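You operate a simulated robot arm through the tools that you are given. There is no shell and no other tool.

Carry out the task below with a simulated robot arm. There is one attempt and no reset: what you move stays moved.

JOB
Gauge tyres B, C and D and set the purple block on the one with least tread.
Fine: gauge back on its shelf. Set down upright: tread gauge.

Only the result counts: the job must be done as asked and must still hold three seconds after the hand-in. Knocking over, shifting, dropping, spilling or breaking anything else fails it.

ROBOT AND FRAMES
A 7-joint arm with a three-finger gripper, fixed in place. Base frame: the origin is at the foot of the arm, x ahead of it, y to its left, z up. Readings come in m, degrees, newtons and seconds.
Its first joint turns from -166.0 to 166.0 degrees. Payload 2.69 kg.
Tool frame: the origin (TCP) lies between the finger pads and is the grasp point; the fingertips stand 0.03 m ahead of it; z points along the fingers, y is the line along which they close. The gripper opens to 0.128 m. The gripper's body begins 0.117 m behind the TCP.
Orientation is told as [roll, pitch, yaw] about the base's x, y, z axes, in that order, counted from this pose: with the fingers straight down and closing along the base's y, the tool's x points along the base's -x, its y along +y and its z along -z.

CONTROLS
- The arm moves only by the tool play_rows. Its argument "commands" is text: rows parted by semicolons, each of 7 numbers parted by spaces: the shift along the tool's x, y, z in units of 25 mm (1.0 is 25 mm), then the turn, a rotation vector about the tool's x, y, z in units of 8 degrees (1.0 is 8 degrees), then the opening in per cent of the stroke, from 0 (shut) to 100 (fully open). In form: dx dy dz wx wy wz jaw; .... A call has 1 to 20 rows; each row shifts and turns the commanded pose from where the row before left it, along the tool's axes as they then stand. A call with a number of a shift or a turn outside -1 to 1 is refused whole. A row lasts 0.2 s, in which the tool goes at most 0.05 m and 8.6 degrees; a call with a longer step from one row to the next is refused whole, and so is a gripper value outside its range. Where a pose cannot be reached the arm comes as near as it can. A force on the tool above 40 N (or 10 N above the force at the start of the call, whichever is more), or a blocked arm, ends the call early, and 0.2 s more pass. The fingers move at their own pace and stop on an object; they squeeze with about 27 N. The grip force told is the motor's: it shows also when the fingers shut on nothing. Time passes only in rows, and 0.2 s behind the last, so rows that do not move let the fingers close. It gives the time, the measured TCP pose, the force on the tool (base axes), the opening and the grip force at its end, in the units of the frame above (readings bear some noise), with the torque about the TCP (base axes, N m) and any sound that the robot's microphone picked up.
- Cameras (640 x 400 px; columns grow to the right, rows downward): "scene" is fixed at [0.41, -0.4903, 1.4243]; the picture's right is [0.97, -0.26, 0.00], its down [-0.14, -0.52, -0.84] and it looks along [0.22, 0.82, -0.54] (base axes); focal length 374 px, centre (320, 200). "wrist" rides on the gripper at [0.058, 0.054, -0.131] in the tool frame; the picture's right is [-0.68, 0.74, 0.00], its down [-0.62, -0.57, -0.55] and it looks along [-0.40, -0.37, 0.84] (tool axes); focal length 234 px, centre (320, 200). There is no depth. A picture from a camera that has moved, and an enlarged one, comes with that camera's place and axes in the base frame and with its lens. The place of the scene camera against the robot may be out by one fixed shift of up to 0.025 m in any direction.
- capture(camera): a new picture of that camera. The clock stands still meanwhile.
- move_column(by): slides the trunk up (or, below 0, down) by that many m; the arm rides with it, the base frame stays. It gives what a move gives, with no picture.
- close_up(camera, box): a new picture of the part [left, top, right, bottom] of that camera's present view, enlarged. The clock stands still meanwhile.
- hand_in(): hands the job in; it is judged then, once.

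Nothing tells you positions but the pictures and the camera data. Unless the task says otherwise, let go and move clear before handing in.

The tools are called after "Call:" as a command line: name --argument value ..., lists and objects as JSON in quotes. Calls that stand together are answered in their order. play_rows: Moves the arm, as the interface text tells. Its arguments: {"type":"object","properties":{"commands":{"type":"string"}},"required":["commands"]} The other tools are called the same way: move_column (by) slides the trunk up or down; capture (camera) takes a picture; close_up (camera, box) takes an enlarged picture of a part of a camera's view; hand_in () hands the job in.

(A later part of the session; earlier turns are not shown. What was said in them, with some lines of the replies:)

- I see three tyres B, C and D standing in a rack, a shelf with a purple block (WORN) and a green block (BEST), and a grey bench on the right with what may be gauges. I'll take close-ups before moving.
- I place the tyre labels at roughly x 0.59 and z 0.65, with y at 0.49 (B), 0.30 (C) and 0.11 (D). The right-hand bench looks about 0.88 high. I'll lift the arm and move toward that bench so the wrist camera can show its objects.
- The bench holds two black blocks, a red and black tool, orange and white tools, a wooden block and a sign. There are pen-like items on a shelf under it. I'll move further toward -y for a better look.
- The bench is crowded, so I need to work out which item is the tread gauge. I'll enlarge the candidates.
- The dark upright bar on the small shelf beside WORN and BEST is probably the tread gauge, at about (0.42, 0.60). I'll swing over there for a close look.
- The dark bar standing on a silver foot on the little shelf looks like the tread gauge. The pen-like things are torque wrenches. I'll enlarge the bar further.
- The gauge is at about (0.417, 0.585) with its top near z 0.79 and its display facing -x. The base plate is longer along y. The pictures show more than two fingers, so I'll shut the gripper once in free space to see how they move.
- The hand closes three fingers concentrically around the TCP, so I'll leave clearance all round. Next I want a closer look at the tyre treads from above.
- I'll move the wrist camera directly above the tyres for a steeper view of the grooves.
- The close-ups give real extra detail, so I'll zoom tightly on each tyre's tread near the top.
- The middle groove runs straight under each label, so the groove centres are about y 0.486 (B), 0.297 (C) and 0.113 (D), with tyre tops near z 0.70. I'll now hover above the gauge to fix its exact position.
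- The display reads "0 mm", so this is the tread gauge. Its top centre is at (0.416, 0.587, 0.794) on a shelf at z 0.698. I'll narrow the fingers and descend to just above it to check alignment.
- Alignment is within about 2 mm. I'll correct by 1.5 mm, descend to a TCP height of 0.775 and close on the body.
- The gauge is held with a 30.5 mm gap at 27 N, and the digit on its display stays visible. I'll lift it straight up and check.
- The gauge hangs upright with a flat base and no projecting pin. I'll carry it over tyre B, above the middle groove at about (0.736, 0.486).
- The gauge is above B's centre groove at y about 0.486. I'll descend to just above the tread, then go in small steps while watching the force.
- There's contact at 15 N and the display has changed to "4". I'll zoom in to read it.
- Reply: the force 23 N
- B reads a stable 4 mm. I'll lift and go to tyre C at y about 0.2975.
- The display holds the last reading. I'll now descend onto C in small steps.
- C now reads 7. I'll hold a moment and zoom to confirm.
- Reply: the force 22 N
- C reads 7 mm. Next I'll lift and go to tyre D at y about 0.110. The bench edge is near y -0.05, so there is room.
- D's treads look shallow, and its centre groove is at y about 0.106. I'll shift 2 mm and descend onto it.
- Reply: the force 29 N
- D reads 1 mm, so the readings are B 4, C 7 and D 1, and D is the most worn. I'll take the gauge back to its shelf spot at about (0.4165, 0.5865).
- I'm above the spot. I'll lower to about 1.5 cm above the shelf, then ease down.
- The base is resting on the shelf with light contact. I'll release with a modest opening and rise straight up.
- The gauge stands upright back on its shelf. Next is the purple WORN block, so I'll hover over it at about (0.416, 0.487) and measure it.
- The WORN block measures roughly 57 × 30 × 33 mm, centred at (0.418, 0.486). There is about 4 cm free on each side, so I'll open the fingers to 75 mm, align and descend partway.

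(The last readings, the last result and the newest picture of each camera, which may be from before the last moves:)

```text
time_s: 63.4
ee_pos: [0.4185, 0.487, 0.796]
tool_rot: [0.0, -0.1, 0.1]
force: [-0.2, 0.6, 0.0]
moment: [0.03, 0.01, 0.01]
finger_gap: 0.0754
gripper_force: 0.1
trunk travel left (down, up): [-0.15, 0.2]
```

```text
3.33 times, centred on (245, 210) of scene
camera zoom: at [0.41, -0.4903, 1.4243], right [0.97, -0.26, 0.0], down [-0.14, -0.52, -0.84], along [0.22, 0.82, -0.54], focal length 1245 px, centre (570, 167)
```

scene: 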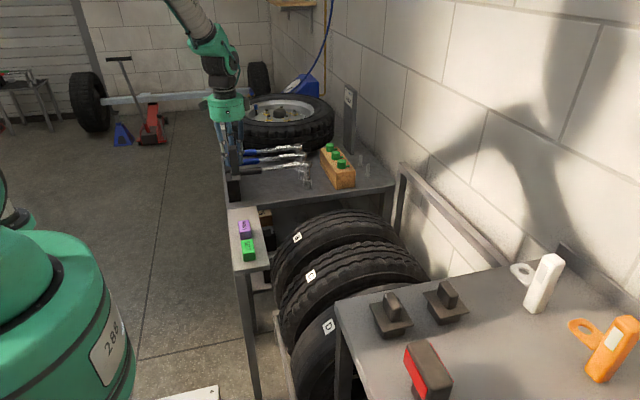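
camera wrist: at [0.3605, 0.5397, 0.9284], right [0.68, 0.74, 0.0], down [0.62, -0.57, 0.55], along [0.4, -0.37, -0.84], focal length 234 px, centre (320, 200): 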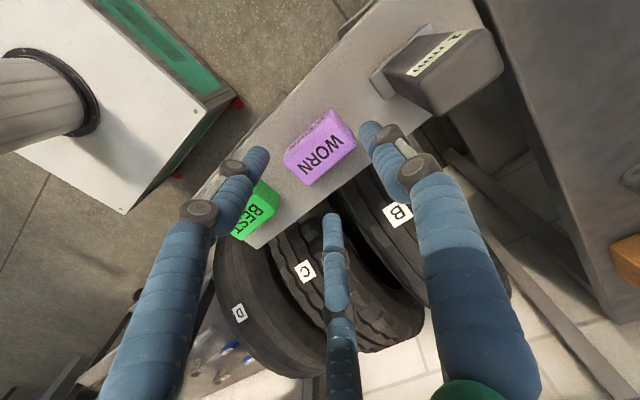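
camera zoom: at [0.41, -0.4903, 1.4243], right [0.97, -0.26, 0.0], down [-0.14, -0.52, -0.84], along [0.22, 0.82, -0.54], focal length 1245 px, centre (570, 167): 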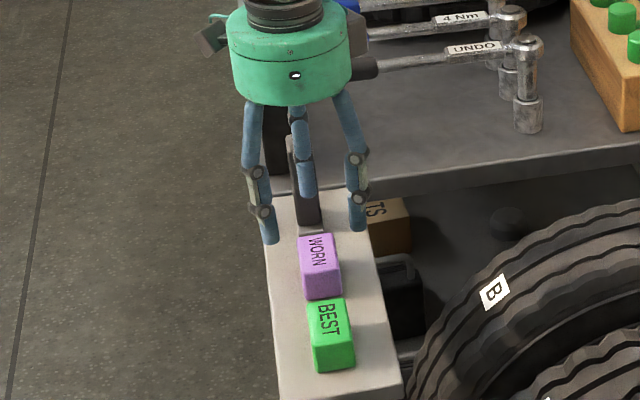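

The block's top is near z 0.726 and alignment is good to about 1 mm. I'll descend to a TCP height of about 0.734, with the fingertips just above the shelf, and close.

Call:
play_rows --commands "0 -0.04 0.8 0 0 0 59; 0 0 0.8 0 0 0 59; 0 0 0.5 0 0 0 59; 0 0 0.36 0 0 0 59; 0 0 0 0 0 0 59"

Call:
close_up --camera "wrist" --box '[230, 80, 410, 240]'

Call:
close_up --camera "scene" --box '[205, 160, 285, 280]'

```text
time_s: 64.6
ee_pos: [0.4185, 0.4846, 0.7342]
tool_rot: [0.0, 0.0, 0.1]
force: [0.4, -0.3, -0.3]
moment: [-0.01, 0.0, 0.0]
finger_gap: 0.0755
gripper_force: 0.1
trunk travel left (down, up): [-0.15, 0.2]
```

```text
2.50 times, centred on (320, 160) of wrist
camera zoom: at [0.3611, 0.5388, 0.8669], right [0.68, 0.74, 0.0], down [0.62, -0.57, 0.55], along [0.4, -0.37, -0.84], focal length 585 px, centre (320, 300)
```

zoom: 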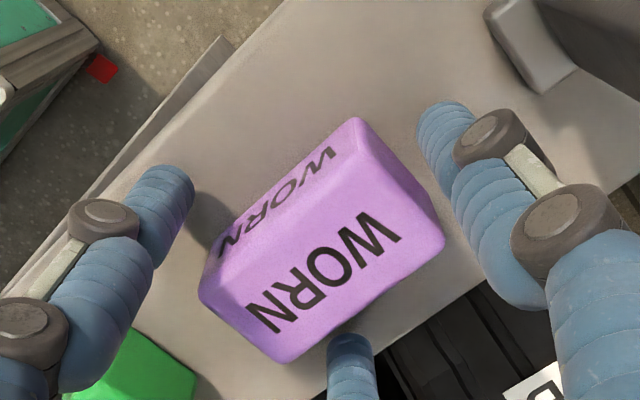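

```text
3.33 times, centred on (245, 220) of scene
camera zoom: at [0.41, -0.4903, 1.4243], right [0.97, -0.26, 0.0], down [-0.14, -0.52, -0.84], along [0.22, 0.82, -0.54], focal length 1245 px, centre (570, 133)
```

zoom: 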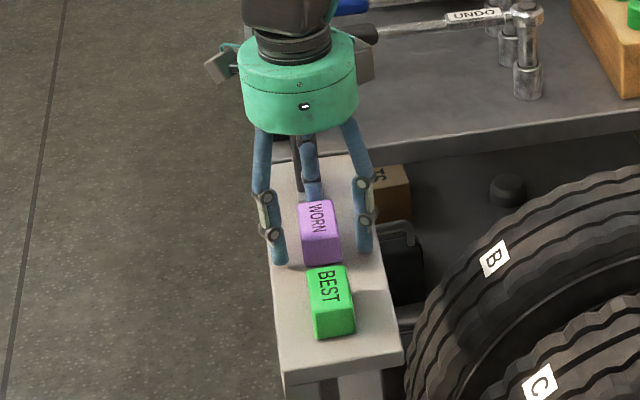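

Positioned around the block with no contact forces, so I'll close the fingers.

Call:
play_rows --commands "0 0 0 0 0 0 48; 0 0 0 0 0 0 35; 0 0 0 0 0 0 10; 0 0 0 0 0 0 0; 0 0 0 0 0 0 0"

Call:
close_up --camera "wrist" --box '[230, 80, 410, 240]'

Call:
close_up --camera "scene" --box '[205, 160, 285, 280]'

```text
time_s: 65.8
ee_pos: [0.4185, 0.4851, 0.7359]
tool_rot: [0.0, 0.0, -0.1]
force: [0.1, 0.3, -0.3]
moment: [0.03, -0.01, 0.03]
finger_gap: 0.0424
gripper_force: 27.3
trunk travel left (down, up): [-0.15, 0.2]
```

```text
2.50 times, centred on (320, 160) of wrist
camera zoom: at [0.361, 0.5388, 0.8672], right [0.68, 0.74, 0.0], down [0.62, -0.57, 0.55], along [0.4, -0.37, -0.84], focal length 585 px, centre (320, 300)
```

zoom: 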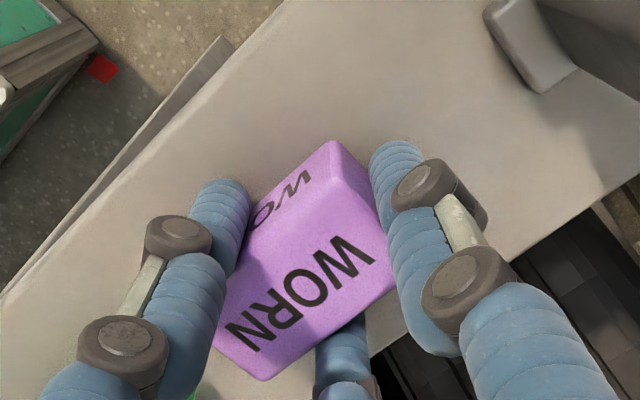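

```text
3.33 times, centred on (245, 220) of scene
camera zoom: at [0.41, -0.4903, 1.4243], right [0.97, -0.26, 0.0], down [-0.14, -0.52, -0.84], along [0.22, 0.82, -0.54], focal length 1245 px, centre (570, 133)
```

zoom: 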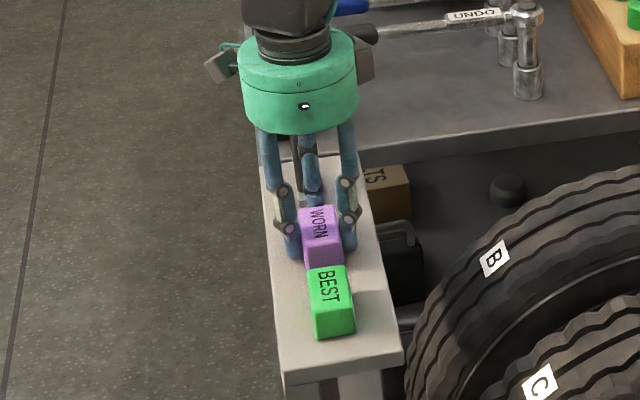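

The three fingers centred the block, sliding it about 8 mm toward -y without touching BEST, and now grip it firmly at 27 N. I'll lift slowly and check the hold.

Call:
play_rows --commands "0 0 -0.3 0 0 0 0; 0 0 -0.5 0 0 0 0; 0 0 -0.8 0 0 0 0; 0 0 -1 0 0 0 0; 0 0 -1 0 0 0 0; 0 0 -1 0 0 0 0; 0 0 -1 0 0 0 0; 0 0 -1 0 0 0 0"

Call:
capture --camera "wrist"

Call:
close_up --camera "scene" --box '[195, 120, 285, 280]'

Call:
close_up --camera "wrist" --box '[230, 80, 410, 240]'

```text
time_s: 67.6
ee_pos: [0.4169, 0.4847, 0.8989]
tool_rot: [0.0, 0.1, 0.0]
force: [0.3, 0.7, -0.7]
moment: [-0.01, -0.01, -0.01]
finger_gap: 0.0426
gripper_force: 27.2
trunk travel left (down, up): [-0.15, 0.2]
```

```text
taken
camera wrist: at [0.36, 0.5383, 1.0315], right [0.68, 0.74, 0.0], down [0.62, -0.56, 0.55], along [0.4, -0.37, -0.84], focal length 234 px, centre (320, 200)
```

wrist: 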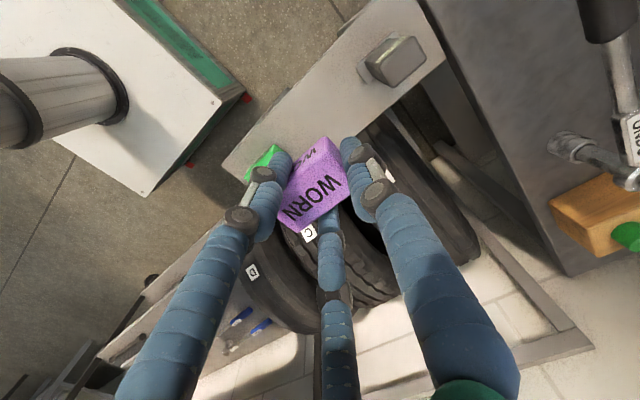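

```text
2.50 times, centred on (240, 200) of scene
camera zoom: at [0.41, -0.4903, 1.4243], right [0.97, -0.26, 0.0], down [-0.14, -0.52, -0.84], along [0.22, 0.82, -0.54], focal length 934 px, centre (520, 200)
```

zoom: 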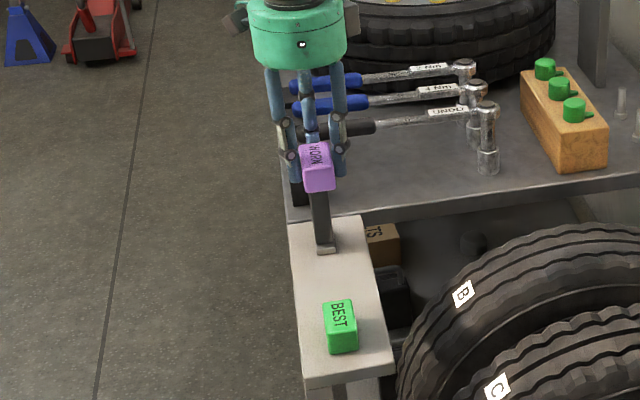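

```text
2.50 times, centred on (320, 160) of wrist
camera zoom: at [0.36, 0.5383, 1.0315], right [0.68, 0.74, 0.0], down [0.62, -0.56, 0.55], along [0.4, -0.37, -0.84], focal length 585 px, centre (320, 300)
```

zoom: 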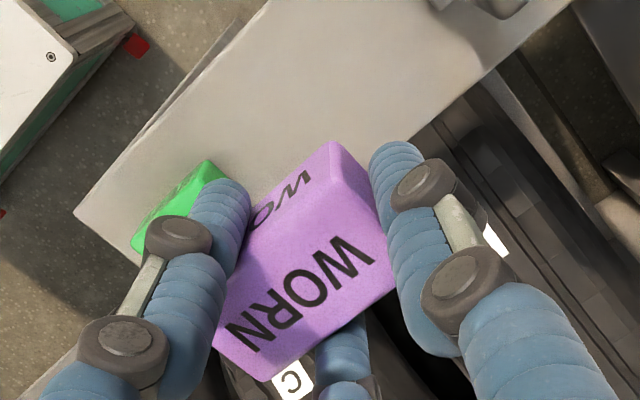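

The block is securely held, about 1 cm to the -y side of the TCP. I'll carry it over tyre D, aiming the block centre at (0.737, 0.106).

Call:
play_rows --commands "-0.848 -0.9845 0 0 0 0 0; -0.848 -0.9845 0 0 0 0 0; -0.848 -0.9845 0 0 0 0 0; -0.848 -0.9845 0 0 0 0 0; -0.848 -0.9845 0 0 0 0 0; -0.848 -0.9845 0 0 0 0 0; -0.848 -0.9845 0 0 0 0 0; -0.848 -0.9845 0 0 0 0 0; -0.848 -0.9845 0 0 0 0 0; -0.848 -0.9845 0 0 0 0 0; -0.848 -0.9845 0 0 0 0 0; -0.848 -0.9845 0 0 0 0 0; -0.848 -0.9845 0 0 0 0 0; -0.848 -0.9845 0 0 0 0 0; -0.848 -0.9845 0 0 0 0 0; 0 0 1 0 0 0 0; 0 0 1 0 0 0 0; 0 0 1 0 0 0 0; 0 0 1 0 0 0 0; 0 0 0 0 0 0 0"

Call:
capture --camera "wrist"

Call:
close_up --camera "scene" --box '[320, 180, 460, 340]'

Call:
close_up --camera "wrist" --box '[200, 40, 420, 240]'

```text
time_s: 71.8
ee_pos: [0.7366, 0.1173, 0.8012]
tool_rot: [0.0, 0.1, 0.0]
force: [-0.3, -0.1, -1.2]
moment: [-0.05, 0.02, 0.0]
finger_gap: 0.0424
gripper_force: 26.9
trunk travel left (down, up): [-0.15, 0.2]
```

```text
taken
camera wrist: at [0.6788, 0.1705, 0.9319], right [0.68, 0.74, 0.0], down [0.62, -0.57, 0.55], along [0.4, -0.37, -0.84], focal length 234 px, centre (320, 200)
```

wrist: 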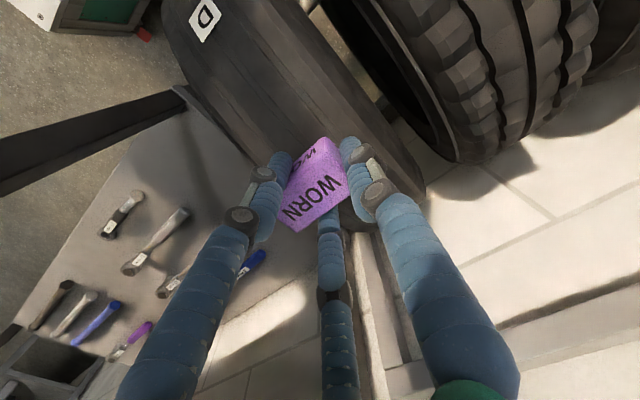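

```text
2.50 times, centred on (390, 260) of scene
camera zoom: at [0.41, -0.4903, 1.4243], right [0.97, -0.26, 0.0], down [-0.14, -0.52, -0.84], along [0.22, 0.82, -0.54], focal length 934 px, centre (145, 50)
```

zoom: 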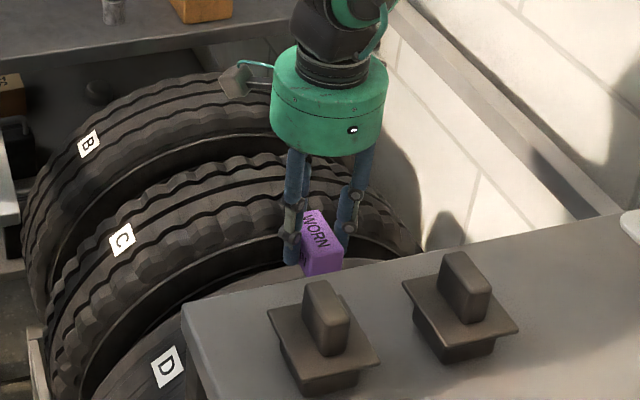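

```text
2.00 times, centred on (310, 140) of wrist
camera zoom: at [0.6788, 0.1705, 0.9319], right [0.68, 0.74, 0.0], down [0.62, -0.57, 0.55], along [0.4, -0.37, -0.84], focal length 468 px, centre (340, 320)
```

zoom: 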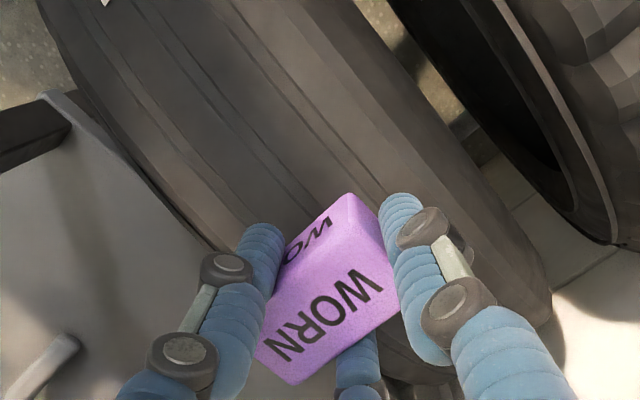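

Call:
play_rows --commands "0 -0.05 0.8 0 0 0 0; 0 0 0.8 0 0 0 0; 0 0 0.4 0 0 0 0; 0 0 0 0 0 0 0"

Call:
play_rows --commands "0 0 0.16 0 0 0 0; 0 0 0.1 0 0 0 0; 0 0 0 0 0 0 0"

Call:
play_rows --commands "0 0 0.1 0 0 0 0; 0 0 0 0 0 0 0; 0 0 0 0 0 0 0"

Call:
capture --camera "wrist"

Call:
close_up --camera "scene" --box '[350, 220, 440, 320]'

```text
time_s: 72.8
ee_pos: [0.7364, 0.1151, 0.7492]
tool_rot: [-0.1, 0.0, -0.1]
force: [0.1, 0.1, -0.5]
moment: [0.0, -0.02, -0.01]
finger_gap: 0.0424
gripper_force: 26.8
trunk travel left (down, up): [-0.15, 0.2]
```

```text
time_s: 73.6
ee_pos: [0.736, 0.1147, 0.7437]
tool_rot: [0.0, 0.0, 0.0]
force: [-0.3, -0.3, -1.2]
moment: [0.01, -0.01, 0.01]
finger_gap: 0.0424
gripper_force: 27.4
trunk travel left (down, up): [-0.15, 0.2]
```

```text
time_s: 74.4
ee_pos: [0.7359, 0.1145, 0.7409]
tool_rot: [-0.1, -0.1, 0.0]
force: [0.1, 0.1, -0.6]
moment: [0.0, 0.02, -0.04]
finger_gap: 0.0424
gripper_force: 27.4
trunk travel left (down, up): [-0.15, 0.2]
```

```text
taken
camera wrist: at [0.6782, 0.1686, 0.8732], right [0.68, 0.74, 0.0], down [0.62, -0.57, 0.55], along [0.4, -0.37, -0.84], focal length 234 px, centre (320, 200)
```

wrist: 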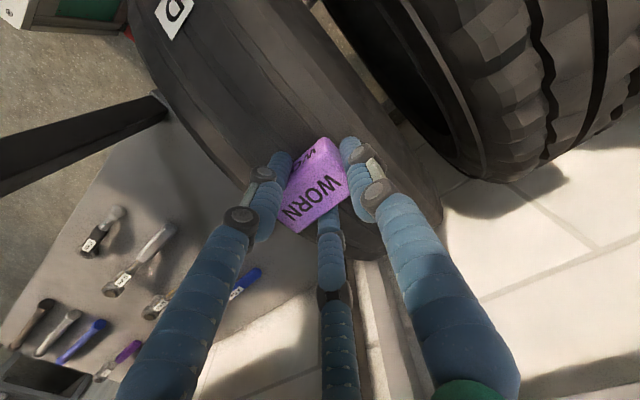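

```text
4.00 times, centred on (395, 270) of scene
camera zoom: at [0.41, -0.4903, 1.4243], right [0.97, -0.26, 0.0], down [-0.14, -0.52, -0.84], along [0.22, 0.82, -0.54], focal length 1494 px, centre (20, -80)
```

zoom: 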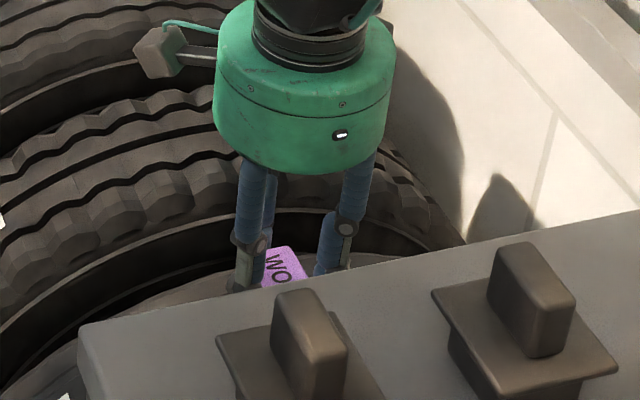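

Call:
play_rows --commands "0 0 0.08 0 0 0 0; 0 0 0 0 0 0 0; 0 0 0 0 0 0 0"

Call:
play_rows --commands "0 0 0.06 0 0 0 0; 0 0 0 0 0 0 0; 0 0 0 0 0 0 0"

```text
time_s: 75.2
ee_pos: [0.736, 0.1151, 0.7389]
tool_rot: [0.0, 0.1, 0.0]
force: [1.0, 1.5, -0.7]
moment: [0.02, 0.01, 0.0]
finger_gap: 0.0423
gripper_force: 27.0
trunk travel left (down, up): [-0.15, 0.2]
```

```text
time_s: 76.0
ee_pos: [0.7358, 0.1158, 0.7376]
tool_rot: [0.0, 0.1, 0.0]
force: [0.0, -0.8, -1.3]
moment: [0.03, 0.02, 0.01]
finger_gap: 0.0423
gripper_force: 26.9
trunk travel left (down, up): [-0.15, 0.2]
```

Call:
play_rows --commands "0 0 0.05 0 0 0 0; 0 0 0 0 0 0 0; 0 0 0 0 0 0 0"

```text
time_s: 76.8
ee_pos: [0.7364, 0.1152, 0.7365]
tool_rot: [0.0, -0.1, 0.0]
force: [-4.2, 1.7, 10.4]
moment: [0.15, 0.16, -0.01]
finger_gap: 0.0423
gripper_force: 26.7
trunk travel left (down, up): [-0.15, 0.2]
```

The block has touched down on D with about 10 N. I'll relax slightly, open gradually and look.

Call:
play_rows --commands "0 0 -0.02 0 0 0 0; 0 0 0 0 0 0 36; 0 0 0 0 0 0 40; 0 0 0 0 0 0 48; 0 0 0 0 0 0 60; 0 0 0 0 0 0 60"

Call:
capture --camera "wrist"

Call:
close_up --camera "wrist" --box '[230, 80, 410, 240]'

```text
time_s: 78.2
ee_pos: [0.7362, 0.1144, 0.7367]
tool_rot: [0.0, -0.1, 0.0]
force: [0.3, -0.4, 0.5]
moment: [-0.01, -0.01, 0.0]
finger_gap: 0.0769
gripper_force: 0.1
trunk travel left (down, up): [-0.15, 0.2]
```

```text
taken
camera wrist: at [0.6785, 0.1685, 0.8684], right [0.68, 0.74, 0.0], down [0.62, -0.57, 0.55], along [0.4, -0.37, -0.84], focal length 234 px, centre (320, 200)
```

wrist: 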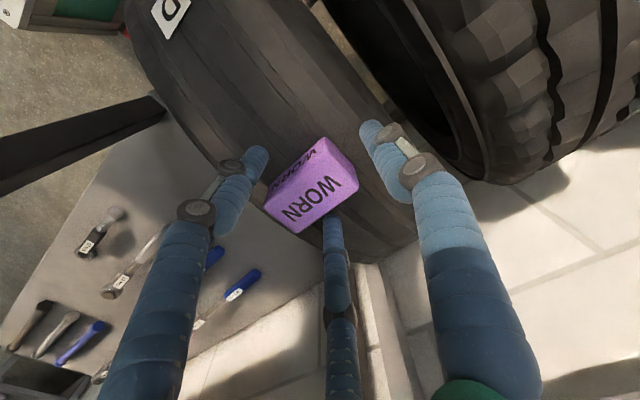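

```text
2.50 times, centred on (320, 160) of wrist
camera zoom: at [0.6785, 0.1685, 0.8684], right [0.68, 0.74, 0.0], down [0.62, -0.57, 0.55], along [0.4, -0.37, -0.84], focal length 585 px, centre (320, 300)
```

zoom: 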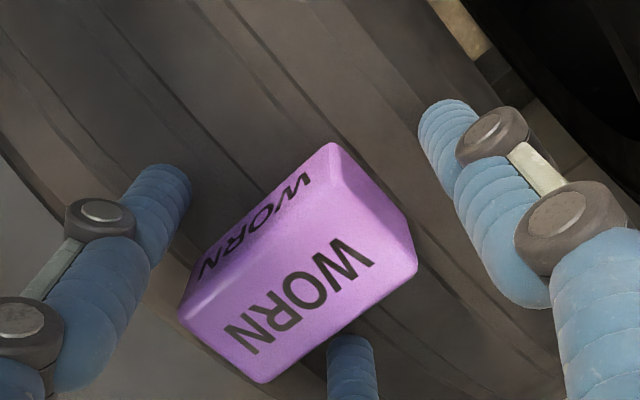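

The block rests on D across the centre groove and the fingers are clear. I'll rise straight up and verify.

Call:
play_rows --commands "0 0 -0.3 0 0 0 60; 0 0 -0.6 0 0 0 60; 0 0 -1 0 0 0 60; 0 0 -1 0 0 0 60; 0 0 -1 0 0 0 60; 0 0 -1 0 0 0 60; 0 0 -1 0 0 0 60; 0 0 -1 0 0 0 60"

Call:
capture --camera "wrist"

Call:
capture --camera "scene"

Call:
close_up --camera "scene" --box '[350, 220, 440, 320]'

```text
time_s: 80.0
ee_pos: [0.7353, 0.1149, 0.9095]
tool_rot: [0.0, 0.2, 0.0]
force: [0.5, 0.1, -0.4]
moment: [-0.02, 0.03, -0.01]
finger_gap: 0.0769
gripper_force: 0.0
trunk travel left (down, up): [-0.15, 0.2]
```

```text
taken
camera wrist: at [0.6784, 0.1687, 1.0413], right [0.68, 0.74, 0.0], down [0.62, -0.57, 0.55], along [0.4, -0.37, -0.84], focal length 234 px, centre (320, 200)
```

wrist: 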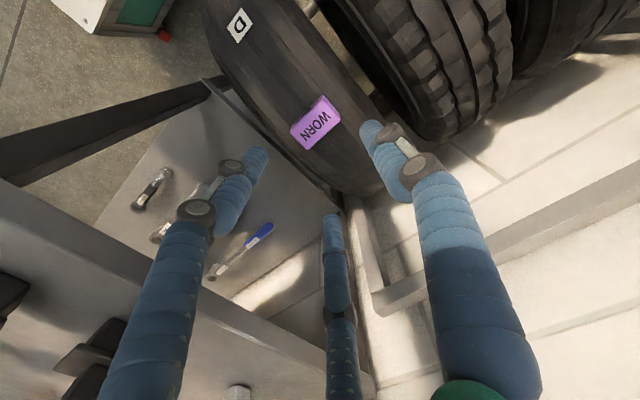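

```text
taken
```

scene: 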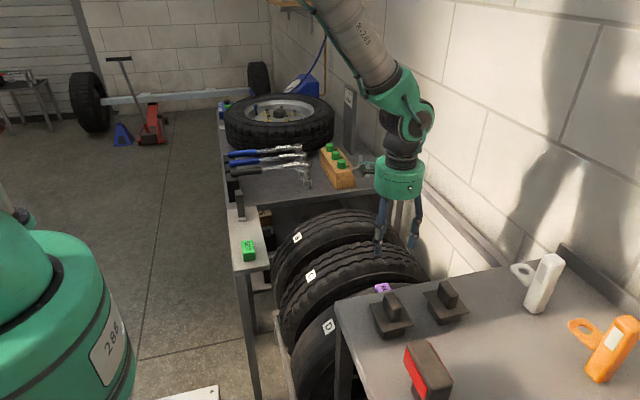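

```text
4.00 times, centred on (395, 270) of scene
camera zoom: at [0.41, -0.4903, 1.4243], right [0.97, -0.26, 0.0], down [-0.14, -0.52, -0.84], along [0.22, 0.82, -0.54], focal length 1494 px, centre (20, -80)
```

zoom: 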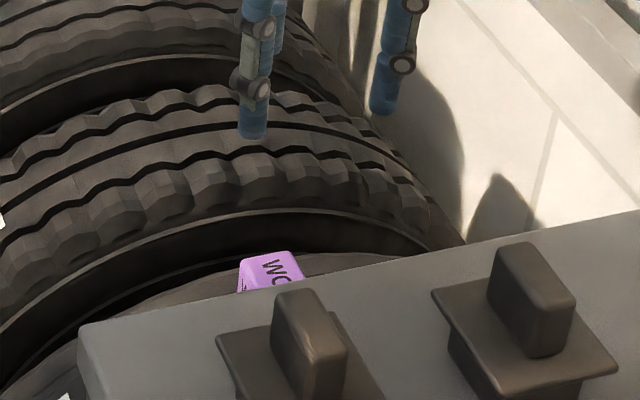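

The purple block sits on D and the gauge and the green block are in place. I'll move clear, then do one last check.

Call:
play_rows --commands "0 0.5 -1 0 0 0 60; 0 1 -1 0 0 0 60; 0 1 -1 0 0 0 60; 0 1 -1 0 0 0 60; 0 1 0 0 0 0 60; 0 1 0 0 0 0 60; 0 1 0 0 0 0 60; 0 1 0 0 0 0 60; 0 0 0 0 0 0 60"

Call:
capture --camera "wrist"

Call:
close_up --camera "scene" --box '[210, 170, 290, 280]'

Call:
close_up --camera "wrist" --box '[180, 60, 340, 200]'

```text
time_s: 82.0
ee_pos: [0.7365, 0.3035, 1.0097]
tool_rot: [-0.1, -0.1, 0.1]
force: [0.0, 0.6, -0.4]
moment: [-0.05, -0.05, 0.01]
finger_gap: 0.0767
gripper_force: 0.0
trunk travel left (down, up): [-0.15, 0.2]
```

```text
taken
camera wrist: at [0.6789, 0.3571, 1.141], right [0.68, 0.74, 0.0], down [0.62, -0.57, 0.55], along [0.4, -0.37, -0.84], focal length 234 px, centre (320, 200)
```

wrist: 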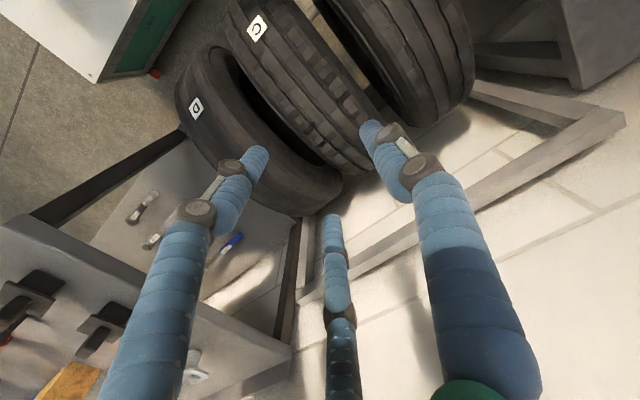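

```text
3.64 times, centred on (250, 225) of scene
camera zoom: at [0.41, -0.4903, 1.4243], right [0.97, -0.26, 0.0], down [-0.14, -0.52, -0.84], along [0.22, 0.82, -0.54], focal length 1358 px, centre (574, 109)
```

zoom: 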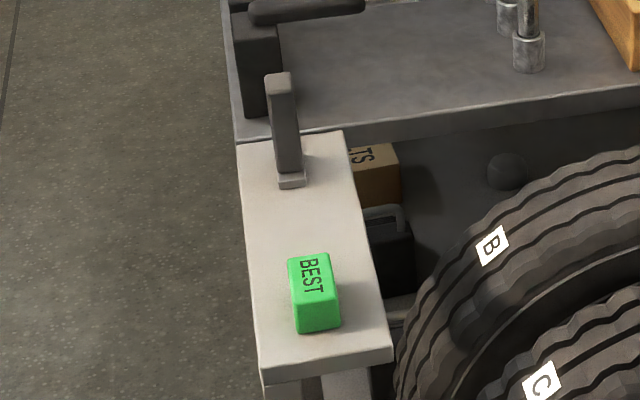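

```text
2.86 times, centred on (260, 130) of wrist
camera zoom: at [0.6789, 0.3571, 1.141], right [0.68, 0.74, 0.0], down [0.62, -0.57, 0.55], along [0.4, -0.37, -0.84], focal length 669 px, centre (491, 400)
```

zoom: 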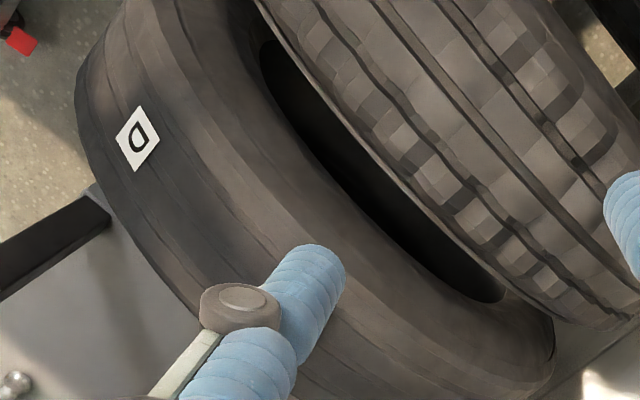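

Call:
close_up --camera "scene" --box '[350, 250, 430, 320]'

Call:
capture --camera "scene"

```text
5.71 times, centred on (390, 285) of scene
camera zoom: at [0.41, -0.4903, 1.4243], right [0.97, -0.26, 0.0], down [-0.14, -0.52, -0.84], along [0.22, 0.82, -0.54], focal length 2134 px, centre (-80, -286)
```

zoom: 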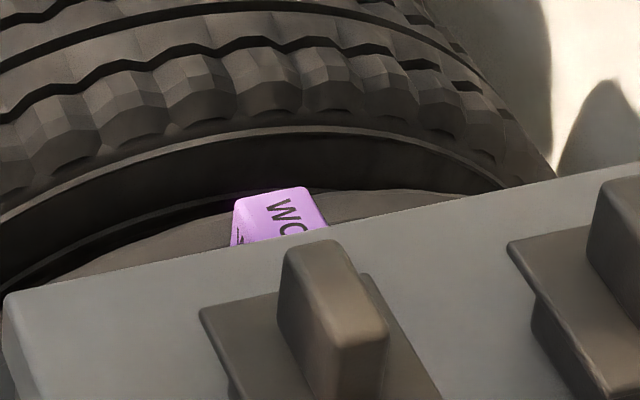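

```text
taken
```

scene: 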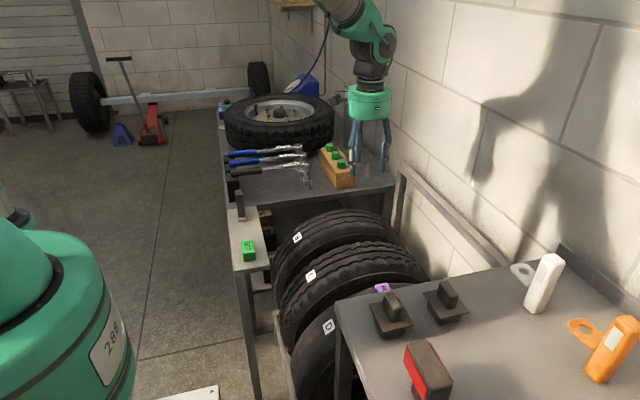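

The purple block is still on tyre D, the gauge stands upright on its shelf, nothing else has moved and the arm is clear. I'm handing in.

Call:
hand_in

```text
The job is handed in.
```

I gauged the three tyres and set the purple WORN block on top of tyre D, which has the least tread. The job is handed in; no verdict came back with it.

| Tyre | Tread reading |
|---|---|
| B | 4 mm |
| C | 7 mm |
| D | 1 mm |

The gauge is back upright on its shelf, within a couple of millimetres of where it stood. In the last pictures before hand-in, the block was resting on D, the arm was clear, and nothing else looked moved or knocked over.
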